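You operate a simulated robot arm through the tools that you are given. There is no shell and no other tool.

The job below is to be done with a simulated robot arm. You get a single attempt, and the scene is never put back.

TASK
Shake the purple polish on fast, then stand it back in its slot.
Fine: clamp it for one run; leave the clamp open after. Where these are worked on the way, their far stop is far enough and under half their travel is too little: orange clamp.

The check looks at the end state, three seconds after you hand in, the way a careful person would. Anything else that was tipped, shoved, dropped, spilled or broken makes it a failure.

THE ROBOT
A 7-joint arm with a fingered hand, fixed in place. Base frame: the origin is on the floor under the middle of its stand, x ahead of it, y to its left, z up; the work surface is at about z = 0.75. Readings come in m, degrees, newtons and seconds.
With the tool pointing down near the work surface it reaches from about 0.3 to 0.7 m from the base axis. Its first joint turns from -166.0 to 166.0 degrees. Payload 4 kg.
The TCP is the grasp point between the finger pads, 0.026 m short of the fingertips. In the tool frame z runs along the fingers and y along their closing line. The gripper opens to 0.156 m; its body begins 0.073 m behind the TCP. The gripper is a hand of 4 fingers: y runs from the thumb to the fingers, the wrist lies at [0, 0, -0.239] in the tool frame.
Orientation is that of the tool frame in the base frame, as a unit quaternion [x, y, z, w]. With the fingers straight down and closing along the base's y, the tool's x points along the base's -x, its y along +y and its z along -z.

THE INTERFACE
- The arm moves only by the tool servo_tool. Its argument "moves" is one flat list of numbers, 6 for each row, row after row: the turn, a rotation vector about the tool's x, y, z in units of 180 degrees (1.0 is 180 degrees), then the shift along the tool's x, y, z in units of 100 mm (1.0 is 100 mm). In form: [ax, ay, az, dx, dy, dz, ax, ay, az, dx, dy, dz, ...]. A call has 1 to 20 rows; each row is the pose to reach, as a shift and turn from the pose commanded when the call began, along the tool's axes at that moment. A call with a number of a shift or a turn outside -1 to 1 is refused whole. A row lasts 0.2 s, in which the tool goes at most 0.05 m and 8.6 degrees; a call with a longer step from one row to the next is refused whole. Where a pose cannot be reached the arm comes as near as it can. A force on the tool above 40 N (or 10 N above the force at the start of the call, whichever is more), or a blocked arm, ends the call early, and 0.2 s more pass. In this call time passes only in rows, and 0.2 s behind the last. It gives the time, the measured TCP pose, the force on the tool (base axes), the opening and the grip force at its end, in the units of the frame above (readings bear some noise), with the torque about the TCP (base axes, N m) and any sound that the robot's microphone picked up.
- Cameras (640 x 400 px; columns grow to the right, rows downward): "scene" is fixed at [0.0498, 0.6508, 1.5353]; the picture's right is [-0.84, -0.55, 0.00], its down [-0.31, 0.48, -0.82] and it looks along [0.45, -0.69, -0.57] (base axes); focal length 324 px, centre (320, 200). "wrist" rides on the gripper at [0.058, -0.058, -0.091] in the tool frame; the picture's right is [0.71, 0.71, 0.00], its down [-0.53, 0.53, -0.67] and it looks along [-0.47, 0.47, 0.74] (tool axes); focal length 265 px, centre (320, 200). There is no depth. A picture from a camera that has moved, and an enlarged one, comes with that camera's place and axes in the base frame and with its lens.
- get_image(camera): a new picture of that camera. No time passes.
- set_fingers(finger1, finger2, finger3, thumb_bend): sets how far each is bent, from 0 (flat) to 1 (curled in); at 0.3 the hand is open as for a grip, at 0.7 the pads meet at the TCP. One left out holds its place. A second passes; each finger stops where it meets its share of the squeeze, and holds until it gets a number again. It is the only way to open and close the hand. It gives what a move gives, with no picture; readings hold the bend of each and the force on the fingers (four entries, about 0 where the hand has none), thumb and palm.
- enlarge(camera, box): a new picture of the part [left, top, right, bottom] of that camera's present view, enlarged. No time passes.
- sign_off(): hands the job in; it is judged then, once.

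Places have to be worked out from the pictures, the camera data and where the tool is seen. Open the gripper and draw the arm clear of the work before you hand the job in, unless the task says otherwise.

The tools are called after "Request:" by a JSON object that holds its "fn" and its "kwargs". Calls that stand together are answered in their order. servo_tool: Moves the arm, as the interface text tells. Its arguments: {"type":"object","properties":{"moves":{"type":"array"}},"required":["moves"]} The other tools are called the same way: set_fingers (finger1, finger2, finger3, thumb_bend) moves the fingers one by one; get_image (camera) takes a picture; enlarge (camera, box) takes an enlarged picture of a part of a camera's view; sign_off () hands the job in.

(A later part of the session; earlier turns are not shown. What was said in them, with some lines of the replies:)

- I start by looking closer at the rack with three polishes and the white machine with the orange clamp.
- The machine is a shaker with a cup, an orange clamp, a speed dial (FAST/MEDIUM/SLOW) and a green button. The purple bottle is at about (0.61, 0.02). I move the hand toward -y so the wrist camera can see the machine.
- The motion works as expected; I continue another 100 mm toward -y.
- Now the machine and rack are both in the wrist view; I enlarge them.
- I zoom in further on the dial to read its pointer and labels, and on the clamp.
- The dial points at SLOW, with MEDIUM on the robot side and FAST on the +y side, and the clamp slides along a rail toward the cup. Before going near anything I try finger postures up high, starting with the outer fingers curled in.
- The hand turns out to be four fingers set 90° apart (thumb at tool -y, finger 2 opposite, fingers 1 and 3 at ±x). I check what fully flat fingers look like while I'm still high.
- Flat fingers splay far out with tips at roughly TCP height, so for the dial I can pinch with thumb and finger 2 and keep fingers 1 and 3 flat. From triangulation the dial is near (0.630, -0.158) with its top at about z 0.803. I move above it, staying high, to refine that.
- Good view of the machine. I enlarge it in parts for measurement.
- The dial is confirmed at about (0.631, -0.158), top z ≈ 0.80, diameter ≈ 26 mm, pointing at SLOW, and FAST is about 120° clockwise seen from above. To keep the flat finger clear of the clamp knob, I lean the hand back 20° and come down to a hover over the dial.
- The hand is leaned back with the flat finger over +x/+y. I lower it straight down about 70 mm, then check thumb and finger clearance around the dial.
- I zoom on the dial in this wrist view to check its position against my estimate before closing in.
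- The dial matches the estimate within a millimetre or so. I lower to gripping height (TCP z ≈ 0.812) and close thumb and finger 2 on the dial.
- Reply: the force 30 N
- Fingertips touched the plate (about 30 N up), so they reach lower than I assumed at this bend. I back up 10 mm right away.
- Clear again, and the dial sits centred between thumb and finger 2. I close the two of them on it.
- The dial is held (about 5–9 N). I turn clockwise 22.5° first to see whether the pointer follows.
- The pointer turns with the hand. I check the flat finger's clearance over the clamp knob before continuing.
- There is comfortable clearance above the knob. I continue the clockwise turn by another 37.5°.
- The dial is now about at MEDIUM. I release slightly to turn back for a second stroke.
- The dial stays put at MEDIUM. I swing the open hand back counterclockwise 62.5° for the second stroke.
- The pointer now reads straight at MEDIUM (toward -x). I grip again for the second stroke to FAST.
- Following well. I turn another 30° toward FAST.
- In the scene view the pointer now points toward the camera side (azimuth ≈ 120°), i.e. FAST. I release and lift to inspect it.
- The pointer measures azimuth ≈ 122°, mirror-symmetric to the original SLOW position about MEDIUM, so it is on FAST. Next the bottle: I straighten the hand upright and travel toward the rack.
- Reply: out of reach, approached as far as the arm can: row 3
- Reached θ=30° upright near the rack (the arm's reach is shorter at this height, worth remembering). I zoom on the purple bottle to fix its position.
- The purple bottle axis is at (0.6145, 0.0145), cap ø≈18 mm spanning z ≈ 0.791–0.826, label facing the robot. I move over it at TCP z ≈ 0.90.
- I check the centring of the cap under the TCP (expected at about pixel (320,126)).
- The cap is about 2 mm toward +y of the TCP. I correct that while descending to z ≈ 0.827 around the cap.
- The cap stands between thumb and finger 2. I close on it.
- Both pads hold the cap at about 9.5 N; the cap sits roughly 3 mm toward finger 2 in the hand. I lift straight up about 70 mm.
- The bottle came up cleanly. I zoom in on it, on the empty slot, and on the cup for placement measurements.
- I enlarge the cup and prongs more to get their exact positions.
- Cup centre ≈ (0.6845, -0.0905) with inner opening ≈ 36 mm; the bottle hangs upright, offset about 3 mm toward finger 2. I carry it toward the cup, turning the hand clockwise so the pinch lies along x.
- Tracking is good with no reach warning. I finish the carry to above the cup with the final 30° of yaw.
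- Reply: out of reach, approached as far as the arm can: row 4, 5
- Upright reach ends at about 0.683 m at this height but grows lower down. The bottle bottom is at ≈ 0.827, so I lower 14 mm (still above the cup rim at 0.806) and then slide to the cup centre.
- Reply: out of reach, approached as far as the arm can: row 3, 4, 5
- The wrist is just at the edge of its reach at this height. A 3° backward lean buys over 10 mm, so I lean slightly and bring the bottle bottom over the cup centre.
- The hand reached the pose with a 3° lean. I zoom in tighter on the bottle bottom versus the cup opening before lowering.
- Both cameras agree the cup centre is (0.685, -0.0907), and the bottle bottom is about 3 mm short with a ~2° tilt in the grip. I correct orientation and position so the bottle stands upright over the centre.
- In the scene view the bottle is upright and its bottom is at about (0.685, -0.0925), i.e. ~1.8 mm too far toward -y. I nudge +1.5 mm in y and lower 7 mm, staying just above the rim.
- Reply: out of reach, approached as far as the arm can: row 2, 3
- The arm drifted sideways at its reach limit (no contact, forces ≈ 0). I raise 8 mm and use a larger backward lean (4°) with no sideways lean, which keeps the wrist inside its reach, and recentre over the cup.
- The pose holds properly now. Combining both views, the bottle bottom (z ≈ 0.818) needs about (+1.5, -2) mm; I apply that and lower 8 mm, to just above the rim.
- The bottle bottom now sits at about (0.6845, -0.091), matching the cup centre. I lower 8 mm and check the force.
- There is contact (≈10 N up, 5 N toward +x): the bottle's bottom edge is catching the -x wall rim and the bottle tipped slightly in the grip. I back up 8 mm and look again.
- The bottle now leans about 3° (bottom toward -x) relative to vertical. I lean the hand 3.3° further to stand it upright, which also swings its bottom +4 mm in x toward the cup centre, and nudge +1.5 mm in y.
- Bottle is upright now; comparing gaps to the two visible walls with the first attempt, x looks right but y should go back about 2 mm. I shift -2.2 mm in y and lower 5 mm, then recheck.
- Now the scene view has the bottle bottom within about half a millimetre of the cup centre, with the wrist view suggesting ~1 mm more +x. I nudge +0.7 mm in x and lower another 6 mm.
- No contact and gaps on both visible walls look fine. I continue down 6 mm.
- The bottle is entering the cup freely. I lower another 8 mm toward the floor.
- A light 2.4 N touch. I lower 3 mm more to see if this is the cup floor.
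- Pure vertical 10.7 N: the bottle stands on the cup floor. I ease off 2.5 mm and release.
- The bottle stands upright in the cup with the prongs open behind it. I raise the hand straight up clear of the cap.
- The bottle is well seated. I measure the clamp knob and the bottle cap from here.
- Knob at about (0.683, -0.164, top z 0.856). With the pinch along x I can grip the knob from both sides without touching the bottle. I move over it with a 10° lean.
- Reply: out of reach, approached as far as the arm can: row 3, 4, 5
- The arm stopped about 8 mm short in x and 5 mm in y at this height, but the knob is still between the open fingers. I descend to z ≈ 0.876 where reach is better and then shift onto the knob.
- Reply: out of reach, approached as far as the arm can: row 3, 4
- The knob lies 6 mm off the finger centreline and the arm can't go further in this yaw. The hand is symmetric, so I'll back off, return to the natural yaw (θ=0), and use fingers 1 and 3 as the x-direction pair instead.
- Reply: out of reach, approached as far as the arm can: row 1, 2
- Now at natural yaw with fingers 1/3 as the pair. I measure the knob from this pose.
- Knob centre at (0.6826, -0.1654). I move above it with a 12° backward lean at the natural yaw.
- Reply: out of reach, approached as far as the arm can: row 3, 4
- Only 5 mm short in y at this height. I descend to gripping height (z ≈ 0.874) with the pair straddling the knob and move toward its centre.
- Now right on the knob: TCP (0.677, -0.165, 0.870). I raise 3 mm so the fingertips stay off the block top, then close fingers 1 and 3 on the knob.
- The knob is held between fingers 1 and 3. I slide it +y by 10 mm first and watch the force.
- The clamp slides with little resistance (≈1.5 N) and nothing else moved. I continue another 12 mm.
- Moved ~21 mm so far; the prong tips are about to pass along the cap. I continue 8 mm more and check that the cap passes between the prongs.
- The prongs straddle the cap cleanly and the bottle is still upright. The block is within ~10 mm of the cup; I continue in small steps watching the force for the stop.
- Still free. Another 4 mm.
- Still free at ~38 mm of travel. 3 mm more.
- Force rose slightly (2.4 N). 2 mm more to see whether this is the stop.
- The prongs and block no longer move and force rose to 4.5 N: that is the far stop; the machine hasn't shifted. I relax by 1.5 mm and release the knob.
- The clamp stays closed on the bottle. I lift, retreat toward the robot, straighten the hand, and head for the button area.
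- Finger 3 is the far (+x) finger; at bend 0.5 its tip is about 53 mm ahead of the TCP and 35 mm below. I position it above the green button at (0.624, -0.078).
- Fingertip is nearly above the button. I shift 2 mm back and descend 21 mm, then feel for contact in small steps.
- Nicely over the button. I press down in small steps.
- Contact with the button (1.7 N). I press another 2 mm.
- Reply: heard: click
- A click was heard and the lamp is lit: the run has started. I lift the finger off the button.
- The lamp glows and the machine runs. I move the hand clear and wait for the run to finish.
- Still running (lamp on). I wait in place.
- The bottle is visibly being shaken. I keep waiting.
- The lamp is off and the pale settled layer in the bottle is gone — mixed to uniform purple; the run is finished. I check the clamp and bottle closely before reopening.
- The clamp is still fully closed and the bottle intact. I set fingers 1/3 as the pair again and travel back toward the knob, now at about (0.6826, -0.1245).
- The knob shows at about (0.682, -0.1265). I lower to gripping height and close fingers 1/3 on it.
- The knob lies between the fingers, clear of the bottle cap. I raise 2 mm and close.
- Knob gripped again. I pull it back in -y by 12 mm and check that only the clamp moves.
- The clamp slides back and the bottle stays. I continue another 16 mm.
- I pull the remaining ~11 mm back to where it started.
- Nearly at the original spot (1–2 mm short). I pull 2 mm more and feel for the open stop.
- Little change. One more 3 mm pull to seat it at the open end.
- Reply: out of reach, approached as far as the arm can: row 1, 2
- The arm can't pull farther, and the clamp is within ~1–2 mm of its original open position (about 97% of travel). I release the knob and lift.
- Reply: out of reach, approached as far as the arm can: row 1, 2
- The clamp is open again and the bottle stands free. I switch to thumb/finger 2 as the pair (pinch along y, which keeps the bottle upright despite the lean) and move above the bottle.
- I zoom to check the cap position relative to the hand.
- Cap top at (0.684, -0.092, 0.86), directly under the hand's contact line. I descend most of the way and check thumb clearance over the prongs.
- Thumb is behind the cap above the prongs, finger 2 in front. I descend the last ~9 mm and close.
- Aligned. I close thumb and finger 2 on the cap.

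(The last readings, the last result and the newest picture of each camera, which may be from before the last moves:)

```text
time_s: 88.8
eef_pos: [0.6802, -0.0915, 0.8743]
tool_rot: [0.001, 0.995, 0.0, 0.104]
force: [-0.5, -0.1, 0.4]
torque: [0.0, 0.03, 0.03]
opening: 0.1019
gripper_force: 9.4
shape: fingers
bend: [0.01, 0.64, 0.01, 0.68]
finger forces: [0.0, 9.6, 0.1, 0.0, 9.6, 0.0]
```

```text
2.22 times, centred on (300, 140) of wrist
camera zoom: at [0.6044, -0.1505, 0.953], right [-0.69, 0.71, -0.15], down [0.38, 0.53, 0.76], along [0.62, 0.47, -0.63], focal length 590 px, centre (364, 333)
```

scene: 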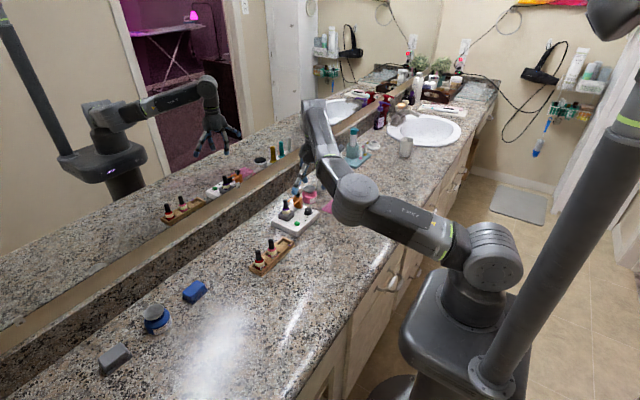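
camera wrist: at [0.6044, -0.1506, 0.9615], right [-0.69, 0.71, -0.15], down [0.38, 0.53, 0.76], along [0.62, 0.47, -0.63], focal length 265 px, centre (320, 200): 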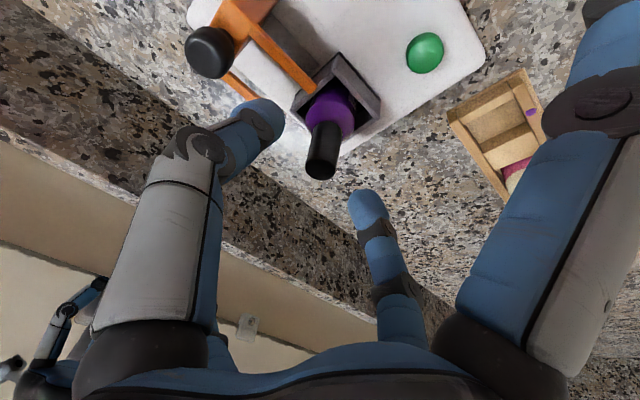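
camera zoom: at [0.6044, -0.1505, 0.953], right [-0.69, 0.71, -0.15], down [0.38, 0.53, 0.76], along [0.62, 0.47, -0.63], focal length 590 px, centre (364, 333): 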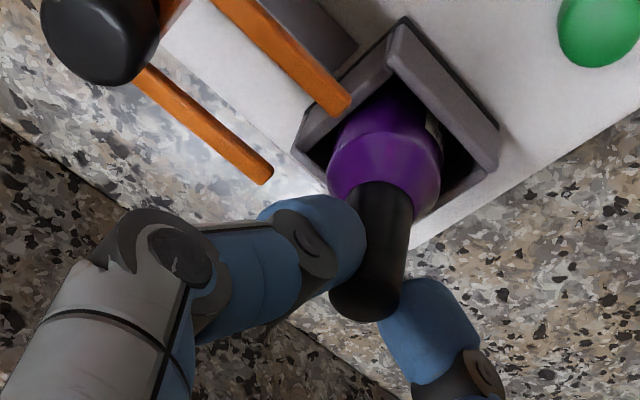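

Held at 9.6 N each side. I lift straight up 32 mm so the bottle clears the cup rim.

Request:
{"fn": "servo_tool", "kwargs": {"moves": [0, 0, 0, -0.012, 0, -0.06, 0, 0, 0, -0.031, 0, -0.147, 0, 0, 0, -0.05, 0, -0.235, 0, 0, 0, -0.0666, 0, -0.313]}}

Request:
{"fn": "enlarge", "kwargs": {"camera": "scene", "box": [270, 175, 315, 220]}}

Request:
{"fn": "enlarge", "kwargs": {"camera": "wrist", "box": [200, 50, 400, 230]}}

```text
time_s: 89.8
eef_pos: [0.6818, -0.0919, 0.9059]
tool_rot: [0.0, 0.995, 0.001, 0.104]
force: [-0.2, -1.5, -0.1]
torque: [-0.04, 0.0, 0.03]
opening: 0.1022
gripper_force: 9.8
shape: fingers
bend: [0.01, 0.64, 0.01, 0.68]
finger forces: [0.0, 9.6, 0.0, 0.0, 9.5, 0.1]
```

```text
8.89 times, centred on (292, 198) of scene
camera zoom: at [0.0498, 0.6508, 1.5353], right [-0.84, -0.55, 0.0], down [-0.31, 0.48, -0.82], along [0.45, -0.69, -0.57], focal length 2880 px, centre (564, 222)
```

zoom: 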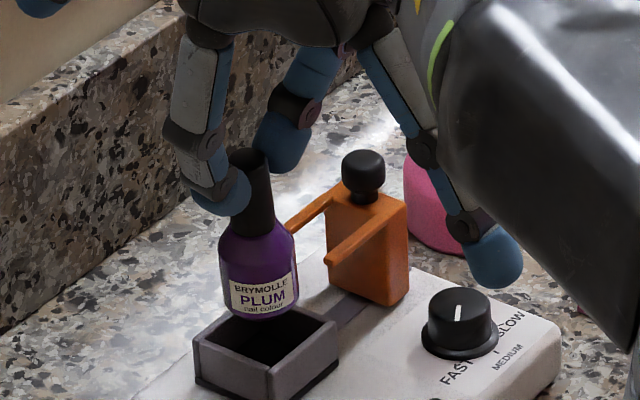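

```text
2.22 times, centred on (300, 140) of wrist
camera zoom: at [0.6056, -0.1506, 0.9845], right [-0.69, 0.71, -0.15], down [0.38, 0.53, 0.76], along [0.62, 0.47, -0.63], focal length 590 px, centre (364, 333)
```

zoom: 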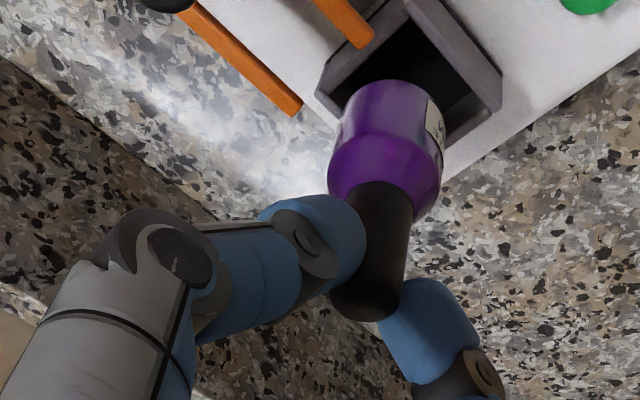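

The bottle is out, upright, and the cup is empty. I carry it at this height toward the rack slot, keeping the same hand orientation so the bottle stays upright.

Request:
{"fn": "servo_tool", "kwargs": {"moves": [0, 0, 0, 0.115, 0.1725, -0.0245, 0, 0, 0, 0.23, 0.345, -0.049, 0, 0, 0, 0.345, 0.5175, -0.0733]}}

Request:
{"fn": "servo_tool", "kwargs": {"moves": [0, 0, 0, 0.115, 0.1725, -0.0245, 0, 0, 0, 0.23, 0.345, -0.049, 0, 0, 0, 0.345, 0.5175, -0.0733, 0, 0, 0, 0.345, 0.5175, -0.0733]}}

Request:
{"fn": "get_image", "kwargs": {"camera": "wrist"}}

Request:
{"fn": "enlarge", "kwargs": {"camera": "scene", "box": [245, 180, 325, 270]}}

```text
time_s: 90.6
eef_pos: [0.645, -0.0402, 0.9067]
tool_rot: [0.0, 0.995, 0.0, 0.104]
force: [0.5, -0.4, -0.8]
torque: [-0.02, -0.03, 0.01]
opening: 0.1021
gripper_force: 9.7
shape: fingers
bend: [0.01, 0.64, 0.01, 0.68]
finger forces: [0.0, 9.7, 0.0, 0.0, 9.5, 0.0]
```

```text
time_s: 91.6
eef_pos: [0.6098, 0.0122, 0.9058]
tool_rot: [0.0, 0.995, 0.001, 0.104]
force: [0.6, 0.5, 0.2]
torque: [0.02, -0.03, -0.03]
opening: 0.1023
gripper_force: 9.5
shape: fingers
bend: [0.01, 0.64, 0.01, 0.68]
finger forces: [0.0, 9.6, 0.0, 0.0, 9.5, 0.0]
```

```text
taken
camera wrist: at [0.534, -0.0464, 0.9839], right [-0.69, 0.71, -0.15], down [0.38, 0.53, 0.76], along [0.62, 0.47, -0.63], focal length 265 px, centre (320, 200)
```

wrist: 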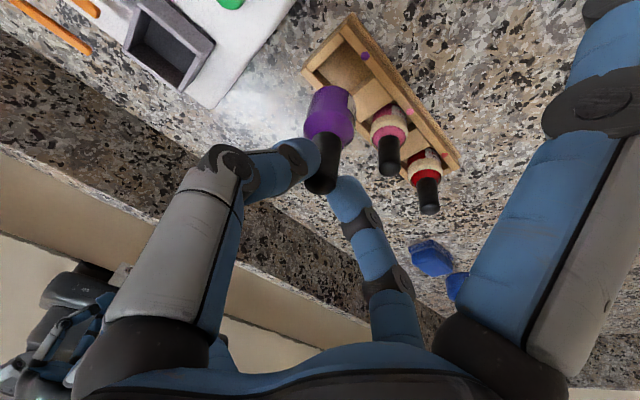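

```text
4.44 times, centred on (285, 225) of scene
camera zoom: at [0.0498, 0.6508, 1.5353], right [-0.84, -0.55, 0.0], down [-0.31, 0.48, -0.82], along [0.45, -0.69, -0.57], focal length 1440 px, centre (476, 89)
```

zoom: 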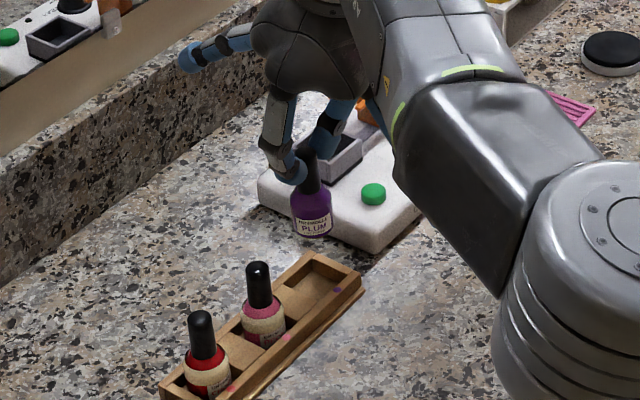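

The bottle hangs above the slot area. I zoom in on the empty slot in both views to measure its centre.

Request:
{"fn": "enlarge", "kwargs": {"camera": "wrist", "box": [285, 5, 385, 105]}}

Request:
{"fn": "enlarge", "kwargs": {"camera": "scene", "box": [290, 230, 325, 262]}}

Request:
{"fn": "enlarge", "kwargs": {"camera": "scene", "box": [290, 205, 325, 245]}}

```text
4.00 times, centred on (335, 55) of wrist
camera zoom: at [0.534, -0.0464, 0.9839], right [-0.69, 0.71, -0.15], down [0.38, 0.53, 0.76], along [0.62, 0.47, -0.63], focal length 1062 px, centre (260, 780)
```

zoom: 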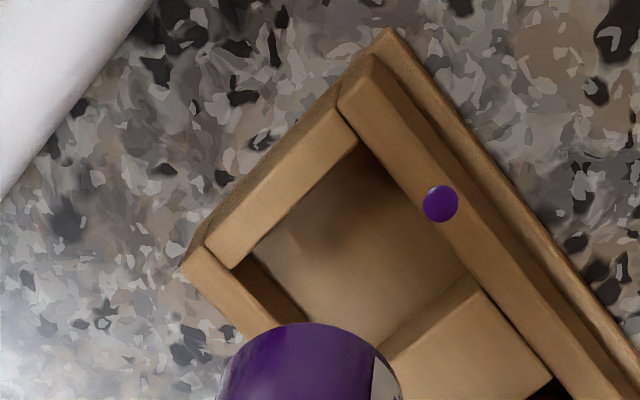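

```text
12.50 times, centred on (308, 246) of scene
camera zoom: at [0.0498, 0.6508, 1.5353], right [-0.84, -0.55, 0.0], down [-0.31, 0.48, -0.82], along [0.45, -0.69, -0.57], focal length 4050 px, centre (476, -375)
```

zoom: 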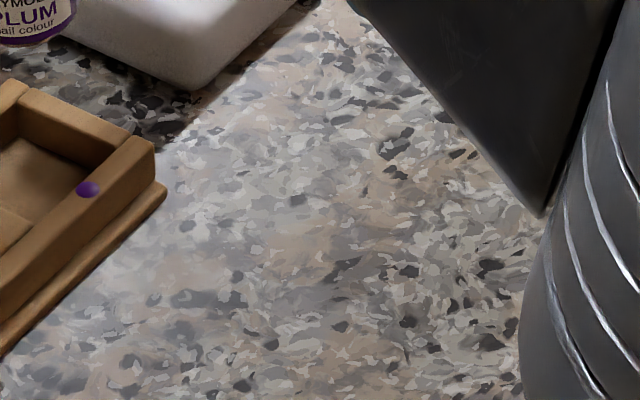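

```text
10.00 times, centred on (308, 225) of scene
camera zoom: at [0.0498, 0.6508, 1.5353], right [-0.84, -0.55, 0.0], down [-0.31, 0.48, -0.82], along [0.45, -0.69, -0.57], focal length 3240 px, centre (445, -50)
```

zoom: 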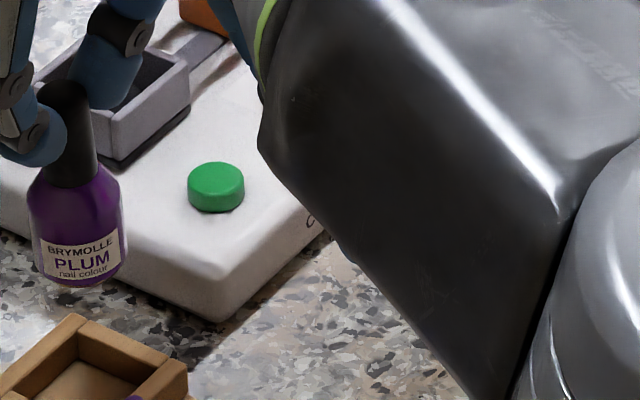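

I take a better-framed scene zoom showing both the slot and the bottle.

Request:
{"fn": "enlarge", "kwargs": {"camera": "scene", "box": [277, 208, 321, 258]}}

Request:
{"fn": "enlarge", "kwargs": {"camera": "wrist", "box": [280, 5, 400, 205]}}

```text
8.00 times, centred on (299, 233) of scene
camera zoom: at [0.0498, 0.6508, 1.5353], right [-0.84, -0.55, 0.0], down [-0.31, 0.48, -0.82], along [0.45, -0.69, -0.57], focal length 2592 px, centre (488, -64)
```

zoom: 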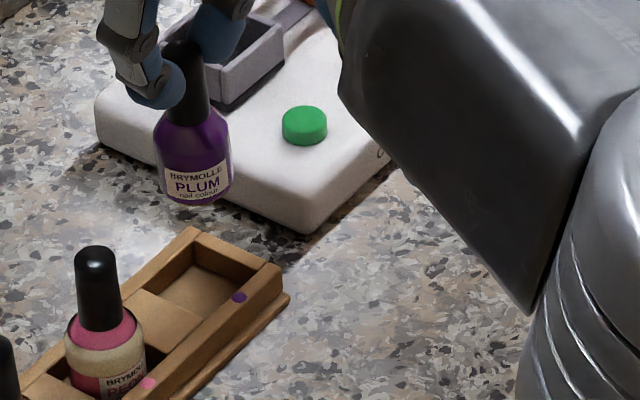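

```text
2.00 times, centred on (340, 105) of wrist
camera zoom: at [0.534, -0.0464, 0.9839], right [-0.69, 0.71, -0.15], down [0.38, 0.53, 0.76], along [0.62, 0.47, -0.63], focal length 531 px, centre (280, 390)
```

zoom: 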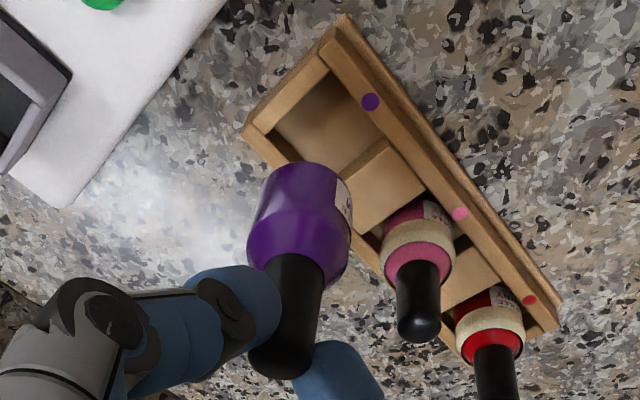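

Request:
{"fn": "enlarge", "kwargs": {"camera": "scene", "box": [288, 232, 316, 258]}}

```text
15.38 times, centred on (302, 245) of scene
camera zoom: at [0.0498, 0.6508, 1.5353], right [-0.84, -0.55, 0.0], down [-0.31, 0.48, -0.82], along [0.45, -0.69, -0.57], focal length 4984 px, centre (597, -492)
```

zoom: 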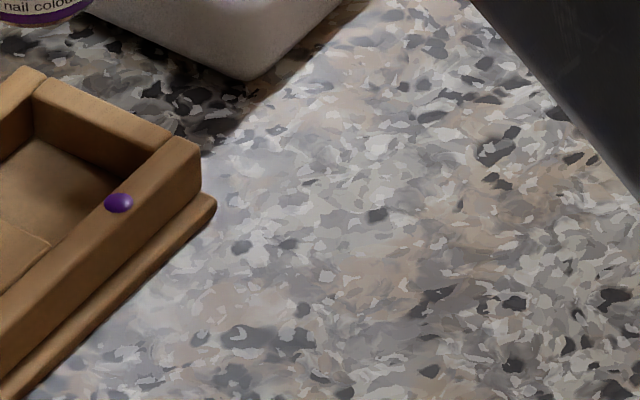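

Request:
{"fn": "enlarge", "kwargs": {"camera": "scene", "box": [268, 218, 302, 260]}}

```text
9.52 times, centred on (285, 239) of scene
camera zoom: at [0.0498, 0.6508, 1.5353], right [-0.84, -0.55, 0.0], down [-0.31, 0.48, -0.82], along [0.45, -0.69, -0.57], focal length 3085 px, centre (653, -171)
```

zoom: 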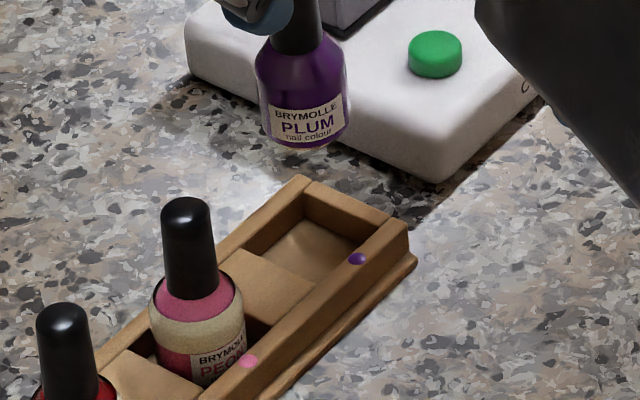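

Slot centre solved from both views: (0.615, 0.0144), rack top z ≈ 0.768, opening ≈ 34 mm versus a ≈ 32 mm bottle. The bottle tilts about 3° in the grip (bottom toward +x/-y), so I rotate the hand slightly to make it upright and re-measure.

Request:
{"fn": "servo_tool", "kwargs": {"moves": [-0.007, 0.0045, 0, 0, 0, 0, -0.0139, 0.0089, 0, 0, 0, 0, -0.0139, 0.0089, 0, 0, 0, 0]}}

Request:
{"fn": "enlarge", "kwargs": {"camera": "scene", "box": [268, 205, 310, 255]}}

Request:
{"fn": "enlarge", "kwargs": {"camera": "wrist", "box": [280, 5, 400, 205]}}

```text
time_s: 92.4
eef_pos: [0.6098, 0.0124, 0.9063]
tool_rot: [-0.002, 0.996, 0.023, 0.089]
force: [0.0, 0.5, 0.0]
torque: [0.01, 0.03, 0.01]
opening: 0.1023
gripper_force: 9.1
shape: fingers
bend: [0.01, 0.64, 0.01, 0.68]
finger forces: [0.1, 9.4, 0.0, 0.1, 9.4, 0.0]
```

```text
8.00 times, centred on (289, 230) of scene
camera zoom: at [0.0498, 0.6508, 1.5353], right [-0.84, -0.55, 0.0], down [-0.31, 0.48, -0.82], along [0.45, -0.69, -0.57], focal length 2592 px, centre (568, -40)
```

zoom: 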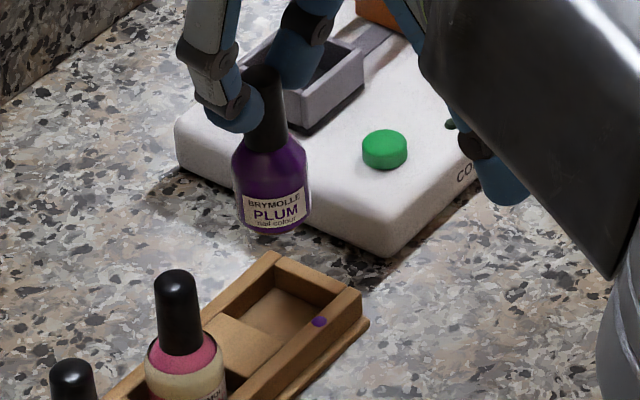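

```text
2.00 times, centred on (340, 105) of wrist
camera zoom: at [0.5373, -0.0504, 0.9836], right [-0.7, 0.71, -0.1], down [0.39, 0.5, 0.77], along [0.59, 0.51, -0.63], focal length 531 px, centre (280, 390)
```

zoom: 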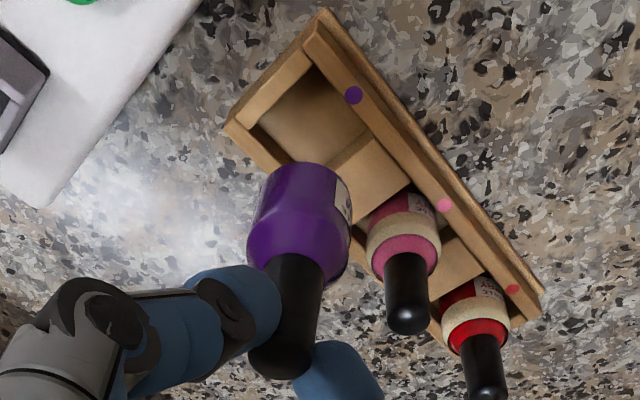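

The bottle is upright now and its bottom (≈ (0.6155, 0.0143)) is already over the slot centre. I lower 44 mm to just above the rack top and re-check.

Request:
{"fn": "servo_tool", "kwargs": {"moves": [0, 0, 0, 0.026, -0.0065, 0.144, 0, 0, 0, 0.052, -0.013, 0.288, 0, 0, 0, 0.078, -0.02, 0.433]}}

Request:
{"fn": "enlarge", "kwargs": {"camera": "scene", "box": [270, 220, 300, 256]}}

Request:
{"fn": "enlarge", "kwargs": {"camera": "wrist", "box": [280, 40, 380, 140]}}

```text
time_s: 93.2
eef_pos: [0.6107, 0.011, 0.8635]
tool_rot: [-0.002, 0.996, 0.021, 0.091]
force: [-0.1, -1.3, 0.1]
torque: [-0.02, 0.01, 0.01]
opening: 0.1023
gripper_force: 9.7
shape: fingers
bend: [0.01, 0.64, 0.01, 0.68]
finger forces: [0.0, 9.6, 0.0, 0.0, 9.6, 0.1]
```

```text
11.11 times, centred on (285, 238) of scene
camera zoom: at [0.0498, 0.6508, 1.5353], right [-0.84, -0.55, 0.0], down [-0.31, 0.48, -0.82], along [0.45, -0.69, -0.57], focal length 3600 px, centre (709, -222)
```

zoom: 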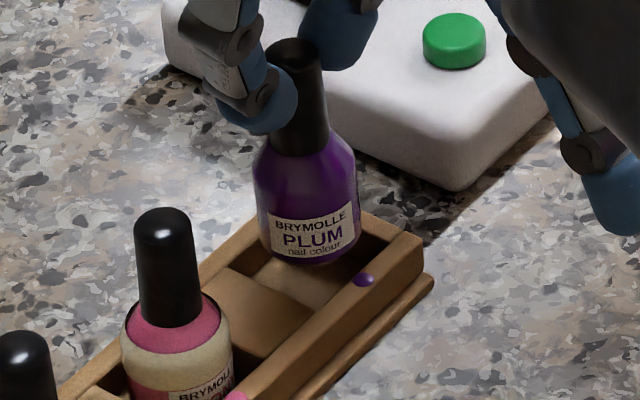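

```text
4.00 times, centred on (330, 90) of wrist
camera zoom: at [0.5373, -0.0507, 0.94], right [-0.7, 0.71, -0.1], down [0.39, 0.5, 0.77], along [0.59, 0.51, -0.63], focal length 1062 px, centre (280, 640)
```

zoom: 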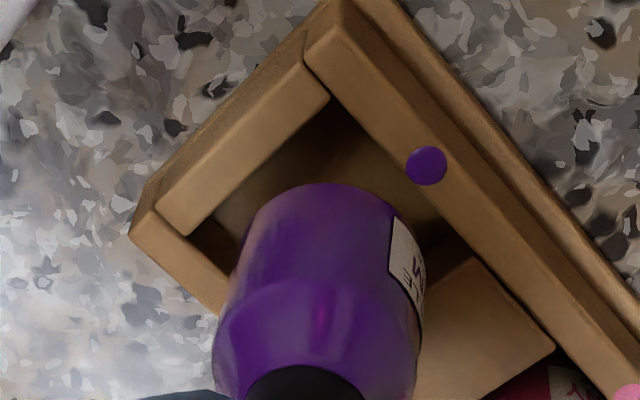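

Both views place the bottle bottom within ~1 mm of the slot centre. I lower in small steps while watching force.

Request:
{"fn": "servo_tool", "kwargs": {"moves": [0, 0, 0, 0.006, -0.002, 0.035, 0, 0, 0, 0.0124, -0.003, 0.069]}}

Request:
{"fn": "servo_tool", "kwargs": {"moves": [0, 0, 0, 0.0044, -0.001, 0.0246, 0, 0, 0, 0.009, -0.002, 0.049]}}

Request:
{"fn": "enlarge", "kwargs": {"camera": "scene", "box": [270, 220, 300, 256]}}

Request:
{"fn": "enlarge", "kwargs": {"camera": "wrist", "box": [280, 40, 380, 140]}}

```text
time_s: 93.8
eef_pos: [0.6099, 0.0114, 0.8571]
tool_rot: [-0.002, 0.996, 0.021, 0.09]
force: [0.1, 0.4, -1.0]
torque: [-0.01, 0.0, 0.0]
opening: 0.1022
gripper_force: 9.4
shape: fingers
bend: [0.01, 0.64, 0.01, 0.68]
finger forces: [0.0, 9.5, 0.1, 0.0, 9.5, 0.1]
```

```text
time_s: 94.4
eef_pos: [0.6101, 0.0131, 0.8533]
tool_rot: [-0.002, 0.996, 0.022, 0.092]
force: [2.9, -0.3, 11.4]
torque: [0.04, -0.11, 0.01]
opening: 0.1022
gripper_force: 11.9
shape: fingers
bend: [0.01, 0.64, 0.01, 0.68]
finger forces: [0.0, 12.1, 0.0, 0.0, 12.7, 0.1]
```

```text
11.11 times, centred on (285, 238) of scene
camera zoom: at [0.0498, 0.6508, 1.5353], right [-0.84, -0.55, 0.0], down [-0.31, 0.48, -0.82], along [0.45, -0.69, -0.57], focal length 3600 px, centre (709, -222)
```

zoom: 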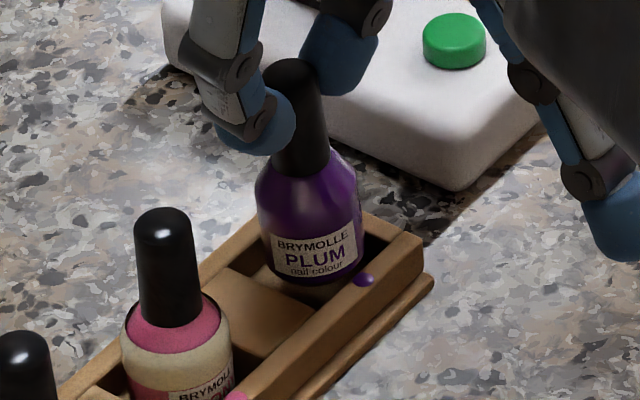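

```text
4.00 times, centred on (330, 90) of wrist
camera zoom: at [0.5373, -0.0508, 0.9297], right [-0.7, 0.71, -0.1], down [0.39, 0.5, 0.78], along [0.6, 0.5, -0.62], focal length 1062 px, centre (280, 640)
```

zoom: 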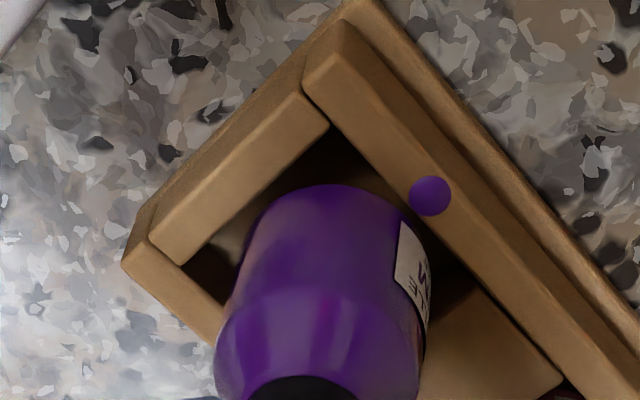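

Contact with the -x wall of the slot (11 N up, 3 N toward +x). I back up 5 mm and shift +1.6 mm in x.

Request:
{"fn": "servo_tool", "kwargs": {"moves": [0, 0, 0, -0.009, 0.002, -0.049, 0, 0, 0, -0.0247, 0.002, -0.0465, 0, 0, 0, -0.0247, 0.002, -0.0465]}}

Request:
{"fn": "enlarge", "kwargs": {"camera": "scene", "box": [270, 220, 300, 256]}}

Request:
{"fn": "enlarge", "kwargs": {"camera": "wrist", "box": [260, 40, 380, 220]}}

```text
time_s: 95.2
eef_pos: [0.6108, 0.0105, 0.8562]
tool_rot: [-0.003, 0.996, 0.022, 0.091]
force: [0.3, 0.7, -0.5]
torque: [0.0, -0.02, 0.01]
opening: 0.102
gripper_force: 10.0
shape: fingers
bend: [0.01, 0.64, 0.01, 0.68]
finger forces: [0.0, 10.1, 0.0, 0.0, 10.1, 0.1]
```

```text
11.11 times, centred on (285, 238) of scene
camera zoom: at [0.0498, 0.6508, 1.5353], right [-0.84, -0.55, 0.0], down [-0.31, 0.48, -0.82], along [0.45, -0.69, -0.57], focal length 3600 px, centre (709, -222)
```

zoom: 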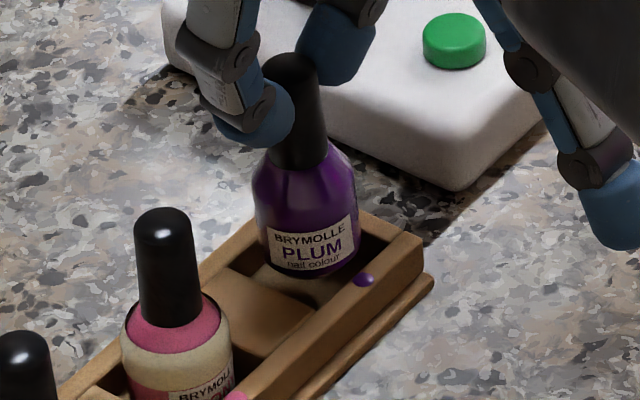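

```text
2.22 times, centred on (320, 130) of wrist
camera zoom: at [0.5388, -0.0511, 0.9332], right [-0.7, 0.71, -0.1], down [0.39, 0.5, 0.77], along [0.59, 0.51, -0.63], focal length 590 px, centre (320, 356)
```

zoom: 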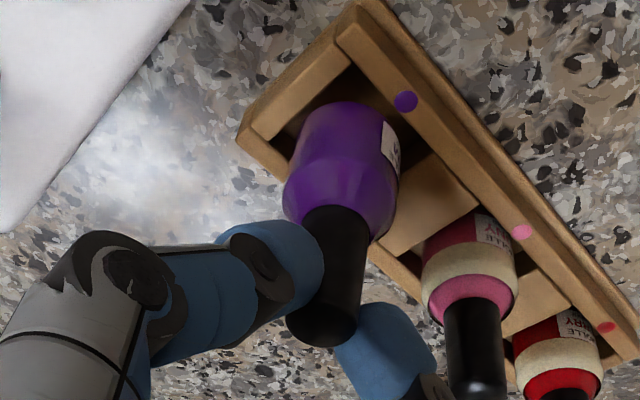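

The bottle is upright again. I zoom to check the gaps to the two visible slot walls.

Request:
{"fn": "enlarge", "kwargs": {"camera": "wrist", "box": [280, 40, 380, 140]}}

```text
4.00 times, centred on (330, 90) of wrist
camera zoom: at [0.5388, -0.0511, 0.9332], right [-0.7, 0.71, -0.1], down [0.39, 0.5, 0.77], along [0.59, 0.51, -0.63], focal length 1062 px, centre (280, 640)
```

zoom: 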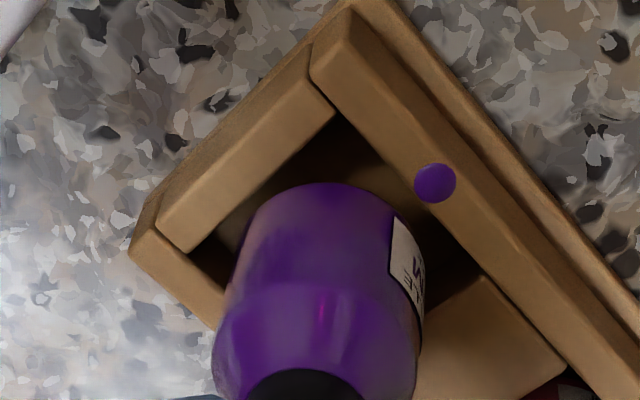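

The gaps look balanced now. I lower 4 mm and read the contact force direction.

Request:
{"fn": "servo_tool", "kwargs": {"moves": [0, 0, 0, 0.0035, -0.001, 0.0197, 0, 0, 0, 0.007, -0.002, 0.0393]}}

Request:
{"fn": "enlarge", "kwargs": {"camera": "wrist", "box": [280, 40, 380, 140]}}

```text
time_s: 95.8
eef_pos: [0.612, 0.0117, 0.8514]
tool_rot: [-0.002, 0.996, 0.022, 0.091]
force: [-0.5, 0.0, -1.1]
torque: [0.01, 0.01, -0.02]
opening: 0.1021
gripper_force: 10.5
shape: fingers
bend: [0.01, 0.64, 0.01, 0.68]
finger forces: [0.0, 10.1, 0.0, 0.0, 10.0, 0.1]
```

```text
4.00 times, centred on (330, 90) of wrist
camera zoom: at [0.539, -0.0506, 0.9292], right [-0.7, 0.71, -0.1], down [0.39, 0.5, 0.77], along [0.59, 0.51, -0.63], focal length 1062 px, centre (280, 640)
```

zoom: 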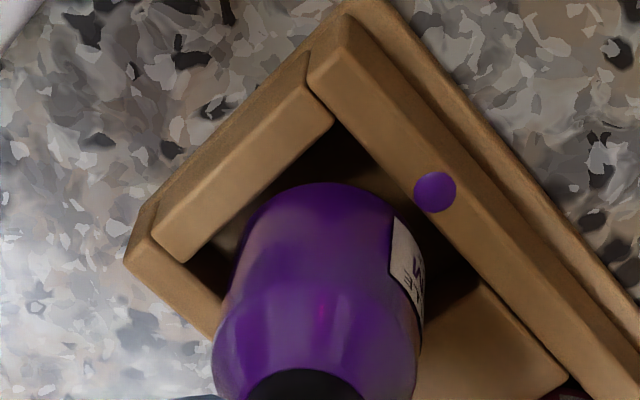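

No contact, gaps balanced on both sides. I lower another 4 mm.

Request:
{"fn": "servo_tool", "kwargs": {"moves": [0, 0, 0, 0.0035, -0.001, 0.0197, 0, 0, 0, 0.007, -0.002, 0.0393]}}

Request:
{"fn": "enlarge", "kwargs": {"camera": "wrist", "box": [280, 40, 380, 140]}}

Request:
{"fn": "enlarge", "kwargs": {"camera": "scene", "box": [270, 220, 300, 256]}}

```text
time_s: 96.4
eef_pos: [0.6112, 0.0109, 0.8486]
tool_rot: [-0.002, 0.996, 0.022, 0.09]
force: [0.5, 0.2, -0.5]
torque: [-0.03, -0.03, 0.0]
opening: 0.102
gripper_force: 9.8
shape: fingers
bend: [0.01, 0.64, 0.01, 0.68]
finger forces: [0.1, 10.1, 0.1, 0.0, 10.1, 0.0]
```

```text
4.00 times, centred on (330, 90) of wrist
camera zoom: at [0.5392, -0.0508, 0.925], right [-0.7, 0.71, -0.1], down [0.39, 0.5, 0.77], along [0.59, 0.51, -0.63], focal length 1062 px, centre (280, 640)
```

zoom: 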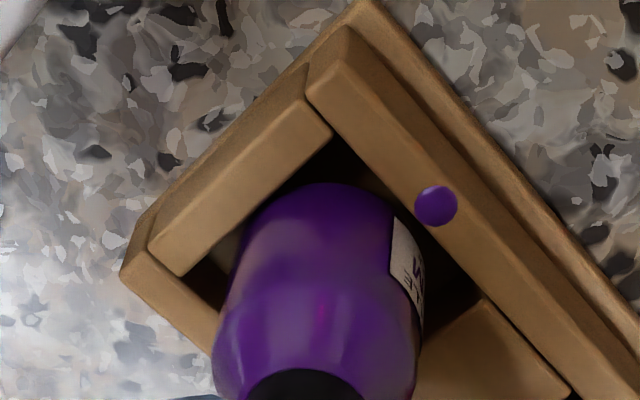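

```text
11.11 times, centred on (285, 238) of scene
camera zoom: at [0.0498, 0.6508, 1.5353], right [-0.84, -0.55, 0.0], down [-0.31, 0.48, -0.82], along [0.45, -0.69, -0.57], focal length 3600 px, centre (709, -222)
```

zoom: 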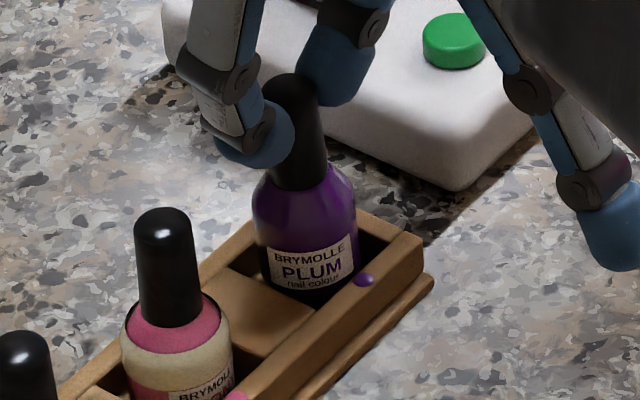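

The bottle is sliding into the slot without force. I continue 5 mm.

Request:
{"fn": "servo_tool", "kwargs": {"moves": [0, 0, 0, 0.0044, -0.001, 0.0246, 0, 0, 0, 0.009, -0.002, 0.049]}}

Request:
{"fn": "enlarge", "kwargs": {"camera": "scene", "box": [270, 220, 300, 256]}}

```text
time_s: 97.0
eef_pos: [0.6121, 0.0115, 0.8442]
tool_rot: [-0.002, 0.996, 0.022, 0.09]
force: [0.7, -0.7, -0.4]
torque: [-0.04, -0.01, -0.01]
opening: 0.1023
gripper_force: 9.9
shape: fingers
bend: [0.01, 0.64, 0.01, 0.68]
finger forces: [0.0, 10.1, 0.1, 0.0, 10.1, 0.1]
```

```text
11.11 times, centred on (285, 238) of scene
camera zoom: at [0.0498, 0.6508, 1.5353], right [-0.84, -0.55, 0.0], down [-0.31, 0.48, -0.82], along [0.45, -0.69, -0.57], focal length 3600 px, centre (709, -222)
```

zoom: 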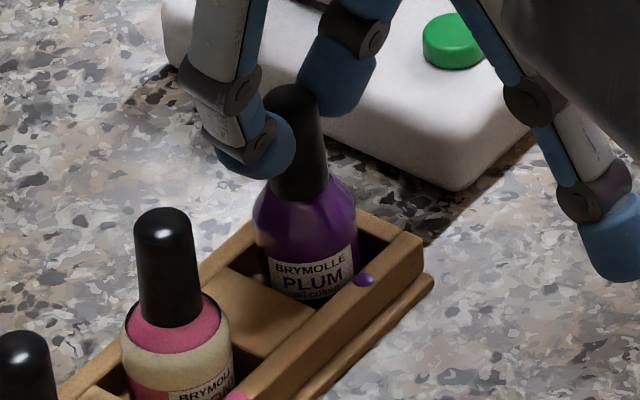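

Deeper and still free. Another 4 mm toward the slot floor.

Request:
{"fn": "servo_tool", "kwargs": {"moves": [0, 0, 0, 0.0035, -0.001, 0.0197, 0, 0, 0, 0.007, -0.002, 0.0393]}}

Request:
{"fn": "enlarge", "kwargs": {"camera": "scene", "box": [270, 220, 300, 256]}}

```text
time_s: 97.6
eef_pos: [0.613, 0.0112, 0.8402]
tool_rot: [-0.002, 0.996, 0.022, 0.091]
force: [-1.2, -0.5, 8.4]
torque: [0.02, 0.03, 0.0]
opening: 0.1021
gripper_force: 12.2
shape: fingers
bend: [0.01, 0.64, 0.01, 0.68]
finger forces: [0.1, 11.5, 0.1, 0.0, 12.1, 0.1]
```

```text
11.11 times, centred on (285, 238) of scene
camera zoom: at [0.0498, 0.6508, 1.5353], right [-0.84, -0.55, 0.0], down [-0.31, 0.48, -0.82], along [0.45, -0.69, -0.57], focal length 3600 px, centre (709, -222)
```

zoom: 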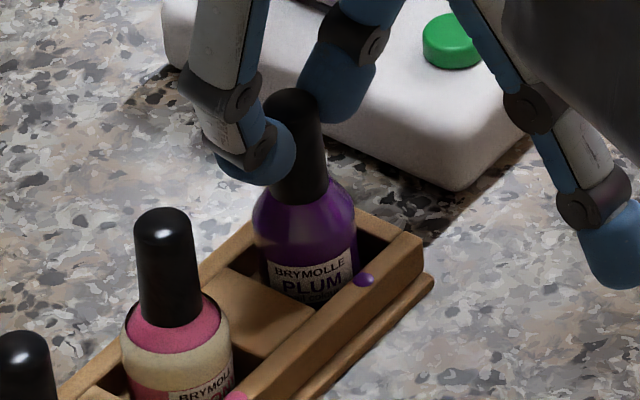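

8.4 N vertical at the predicted height, and the cap top is level with the neighbouring pink bottle: it is seated on the slot floor. I ease up 1.5 mm and release gently.

Request:
{"fn": "servo_tool", "kwargs": {"moves": [0, 0, 0, -0.0027, 0.0007, -0.0147]}}

Request:
{"fn": "set_fingers", "kwargs": {"finger2": 0.58, "thumb_bend": 0.58}}

Request:
{"fn": "enlarge", "kwargs": {"camera": "scene", "box": [270, 220, 300, 256]}}

Request:
{"fn": "get_image", "kwargs": {"camera": "wrist"}}

```text
time_s: 98.0
eef_pos: [0.6117, 0.0108, 0.8404]
tool_rot: [-0.002, 0.996, 0.022, 0.089]
force: [-1.0, -0.9, 4.8]
torque: [0.02, 0.0, 0.0]
opening: 0.1021
gripper_force: 10.6
shape: fingers
bend: [0.01, 0.64, 0.01, 0.68]
finger forces: [0.0, 11.0, 0.0, 0.0, 11.4, 0.0]
```

```text
time_s: 99.0
eef_pos: [0.6125, 0.0117, 0.841]
tool_rot: [-0.002, 0.996, 0.022, 0.09]
force: [-0.4, 0.8, -0.1]
torque: [0.0, 0.02, -0.03]
opening: 0.1073
gripper_force: 0.1
shape: fingers
bend: [0.01, 0.57, 0.01, 0.57]
finger forces: [0.0, 0.0, 0.0, 0.0, 0.0, 0.0]
```

```text
11.11 times, centred on (285, 238) of scene
camera zoom: at [0.0498, 0.6508, 1.5353], right [-0.84, -0.55, 0.0], down [-0.31, 0.48, -0.82], along [0.45, -0.69, -0.57], focal length 3600 px, centre (709, -222)
```

zoom: 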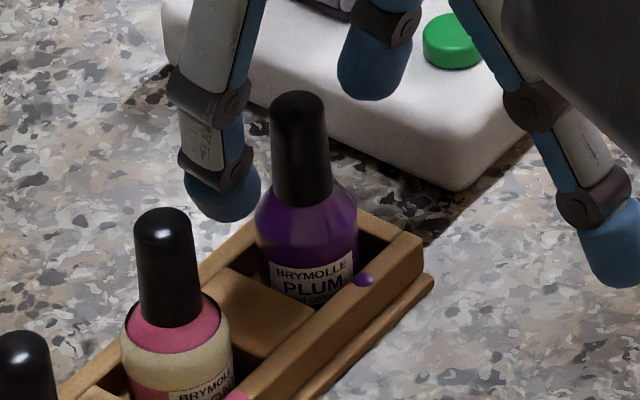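

```text
taken
camera wrist: at [0.5395, -0.0509, 0.9184], right [-0.7, 0.71, -0.1], down [0.39, 0.5, 0.77], along [0.59, 0.51, -0.63], focal length 265 px, centre (320, 200)
```

wrist: 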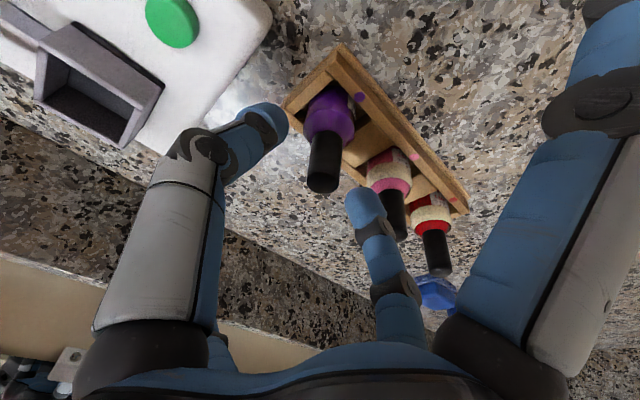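

The bottle stands free in its slot. I lift the hand straight up clear of the bottles.

Request:
{"fn": "servo_tool", "kwargs": {"moves": [0, 0, 0, -0.035, 0.009, -0.197, 0, 0, 0, -0.088, 0.022, -0.49, 0, 0, 0, -0.16, 0.04, -0.88]}}

Request:
{"fn": "enlarge", "kwargs": {"camera": "scene", "box": [240, 180, 340, 280]}}

Request:
{"fn": "enlarge", "kwargs": {"camera": "scene", "box": [265, 218, 301, 258]}}

```text
time_s: 99.8
eef_pos: [0.6118, 0.0115, 0.9316]
tool_rot: [-0.002, 0.996, 0.023, 0.09]
force: [0.2, -0.1, 0.6]
torque: [-0.01, -0.01, 0.02]
opening: 0.1074
gripper_force: 0.1
shape: fingers
bend: [0.01, 0.57, 0.01, 0.57]
finger forces: [0.1, 0.0, 0.1, 0.0, 0.0, 0.0]
```

```text
4.00 times, centred on (290, 230) of scene
camera zoom: at [0.0498, 0.6508, 1.5353], right [-0.84, -0.55, 0.0], down [-0.31, 0.48, -0.82], along [0.45, -0.69, -0.57], focal length 1296 px, centre (440, 80)
```

zoom: 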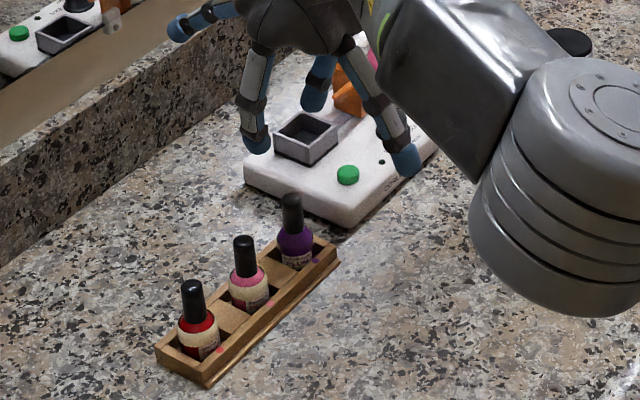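

```text
10.00 times, centred on (283, 238) of scene
camera zoom: at [0.0498, 0.6508, 1.5353], right [-0.84, -0.55, 0.0], down [-0.31, 0.48, -0.82], along [0.45, -0.69, -0.57], focal length 3240 px, centre (690, -180)
```

zoom: 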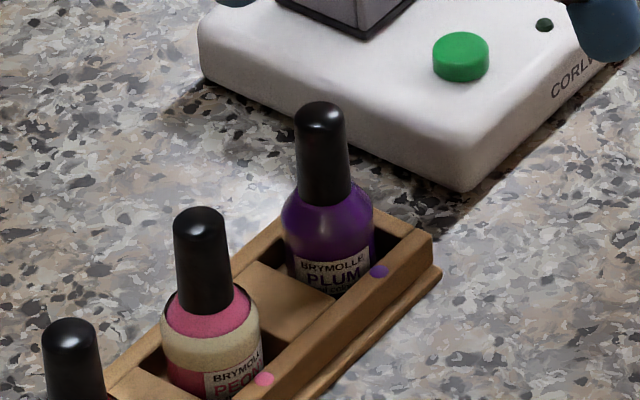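

The bottle is seated like its neighbours. I move the hand back and open it, then compare the machine with its initial picture.

Request:
{"fn": "servo_tool", "kwargs": {"moves": [0.0139, 0.02, 0, 0.3, 0, -0.15, 0.0139, 0.04, 0, 0.6, 0, -0.25, 0.0139, 0.0567, 0, 0.95, 0, -0.35]}}

Request:
{"fn": "set_fingers", "kwargs": {"finger1": 0.3, "finger2": 0.3, "finger3": 0.3, "thumb_bend": 0.3}}

Request:
{"fn": "enlarge", "kwargs": {"camera": "scene", "box": [265, 180, 335, 240]}}

Request:
{"fn": "get_image", "kwargs": {"camera": "scene"}}

```text
time_s: 100.6
eef_pos: [0.5131, 0.0104, 0.9482]
tool_rot: [-0.002, 1.0, 0.0, 0.001]
force: [-0.5, 0.2, -0.2]
torque: [0.02, 0.01, 0.0]
opening: 0.1073
gripper_force: 0.0
shape: fingers
bend: [0.01, 0.57, 0.01, 0.57]
finger forces: [0.0, 0.1, 0.0, 0.0, 0.0, 0.0]
```

```text
time_s: 101.6
eef_pos: [0.5119, 0.0104, 0.948]
tool_rot: [-0.003, 1.0, 0.001, 0.001]
force: [0.0, -0.5, -0.6]
torque: [-0.02, -0.01, 0.01]
opening: 0.107
gripper_force: 0.1
shape: fingers
bend: [0.3, 0.3, 0.3, 0.3]
finger forces: [0.0, 0.0, 0.0, 0.1, 0.0, 0.0]
```

```text
6.67 times, centred on (300, 210) of scene
camera zoom: at [0.0498, 0.6508, 1.5353], right [-0.84, -0.55, 0.0], down [-0.31, 0.48, -0.82], along [0.45, -0.69, -0.57], focal length 2160 px, centre (453, 133)
```

zoom: 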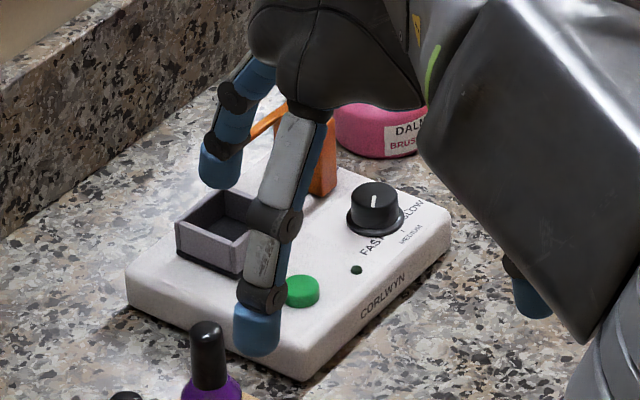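

```text
taken
```

scene: 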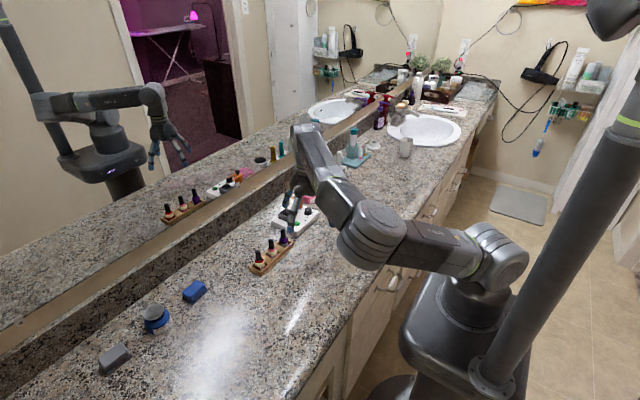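

The machine hasn't shifted, and the dial is on FAST. I raise the arm well clear for a final inspection.

Request:
{"fn": "servo_tool", "kwargs": {"moves": [0, 0, 0, 0.1, 0.2, -0.3, 0, 0, 0, 0.2, 0.4, -0.6, 0, 0, 0, 0.3, 0.7, -0.9, 0, 0, 0, 0.4, 1, -1]}}

Request:
{"fn": "enlarge", "kwargs": {"camera": "scene", "box": [265, 180, 335, 240]}}

Request:
{"fn": "enlarge", "kwargs": {"camera": "scene", "box": [240, 210, 330, 280]}}

Request:
{"fn": "get_image", "kwargs": {"camera": "wrist"}}

```text
time_s: 102.6
eef_pos: [0.4731, 0.1087, 1.0488]
tool_rot: [-0.003, 1.0, 0.0, 0.001]
force: [-0.3, -0.5, 0.0]
torque: [0.01, -0.01, -0.02]
opening: 0.1065
gripper_force: 0.0
shape: fingers
bend: [0.3, 0.3, 0.3, 0.3]
finger forces: [0.0, 0.0, 0.0, 0.0, 0.1, 0.0]
```

```text
6.67 times, centred on (300, 210) of scene
camera zoom: at [0.0498, 0.6508, 1.5353], right [-0.84, -0.55, 0.0], down [-0.31, 0.48, -0.82], along [0.45, -0.69, -0.57], focal length 2160 px, centre (453, 133)
```

zoom: 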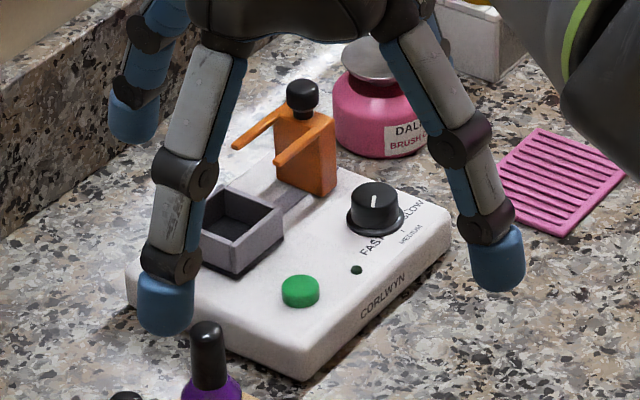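

```text
5.71 times, centred on (285, 245) of scene
camera zoom: at [0.0498, 0.6508, 1.5353], right [-0.84, -0.55, 0.0], down [-0.31, 0.48, -0.82], along [0.45, -0.69, -0.57], focal length 1851 px, centre (520, -57)
```

zoom: 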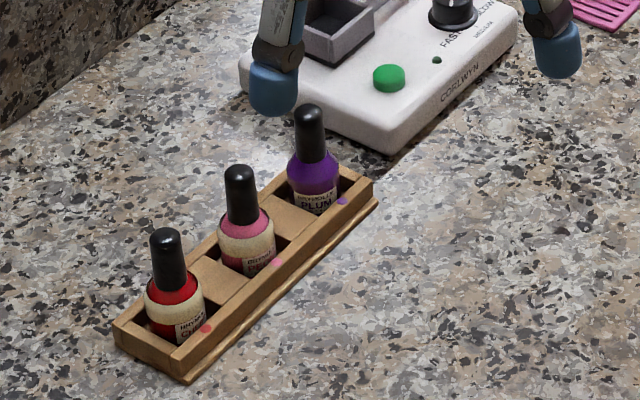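

```text
taken
camera wrist: at [0.4141, 0.0508, 1.1396], right [-0.71, 0.7, 0.0], down [0.52, 0.53, 0.67], along [0.47, 0.47, -0.74], focal length 265 px, centre (320, 200)
```

wrist: 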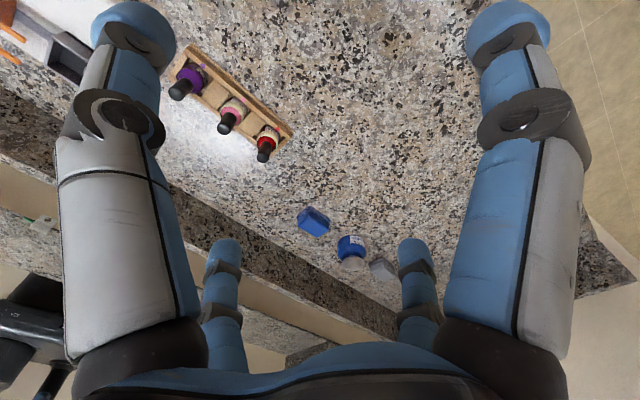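

Final check: the purple bottle is mixed and stands upright in its own slot by the purple dot. The clamp is open as at the start, the lamp is off, the dial is on FAST, and nothing else moved. The hand is open and clear, so I hand the job in.

Request:
{"fn": "sign_off", "kwargs": {}}

```text
The job is handed in.
```

I ran the purple polish once on FAST with the clamp closed, then stood it back upright in its slot. The job is handed in.

- **Dial:** I turned it from SLOW through MEDIUM to FAST, about 120°, and it is still on FAST.
- **Shake:** I closed the orange clamp to its far stop and pressed the green button until it clicked and the lamp lit. Then I waited for the lamp to go out. The pale layer in the bottle was gone afterwards.
- **Clamp:** I left it open. The arm ran out of reach about 1–2 mm short of where the clamp started, so it is at roughly 97% of its travel.
- **Bottle:** It stands in the slot with the purple dot, level with its neighbours. Its label may face a different way than before.
- **Contacts along the way:** The fingertips once pressed on the machine's top plate with about 30 N. The bottle also caught the rim of the cup and of the slot once each, at around 10 N. In the final pictures the machine, the rack and the other bottles were where they started.

The hand is open and the arm is drawn clear of the work.
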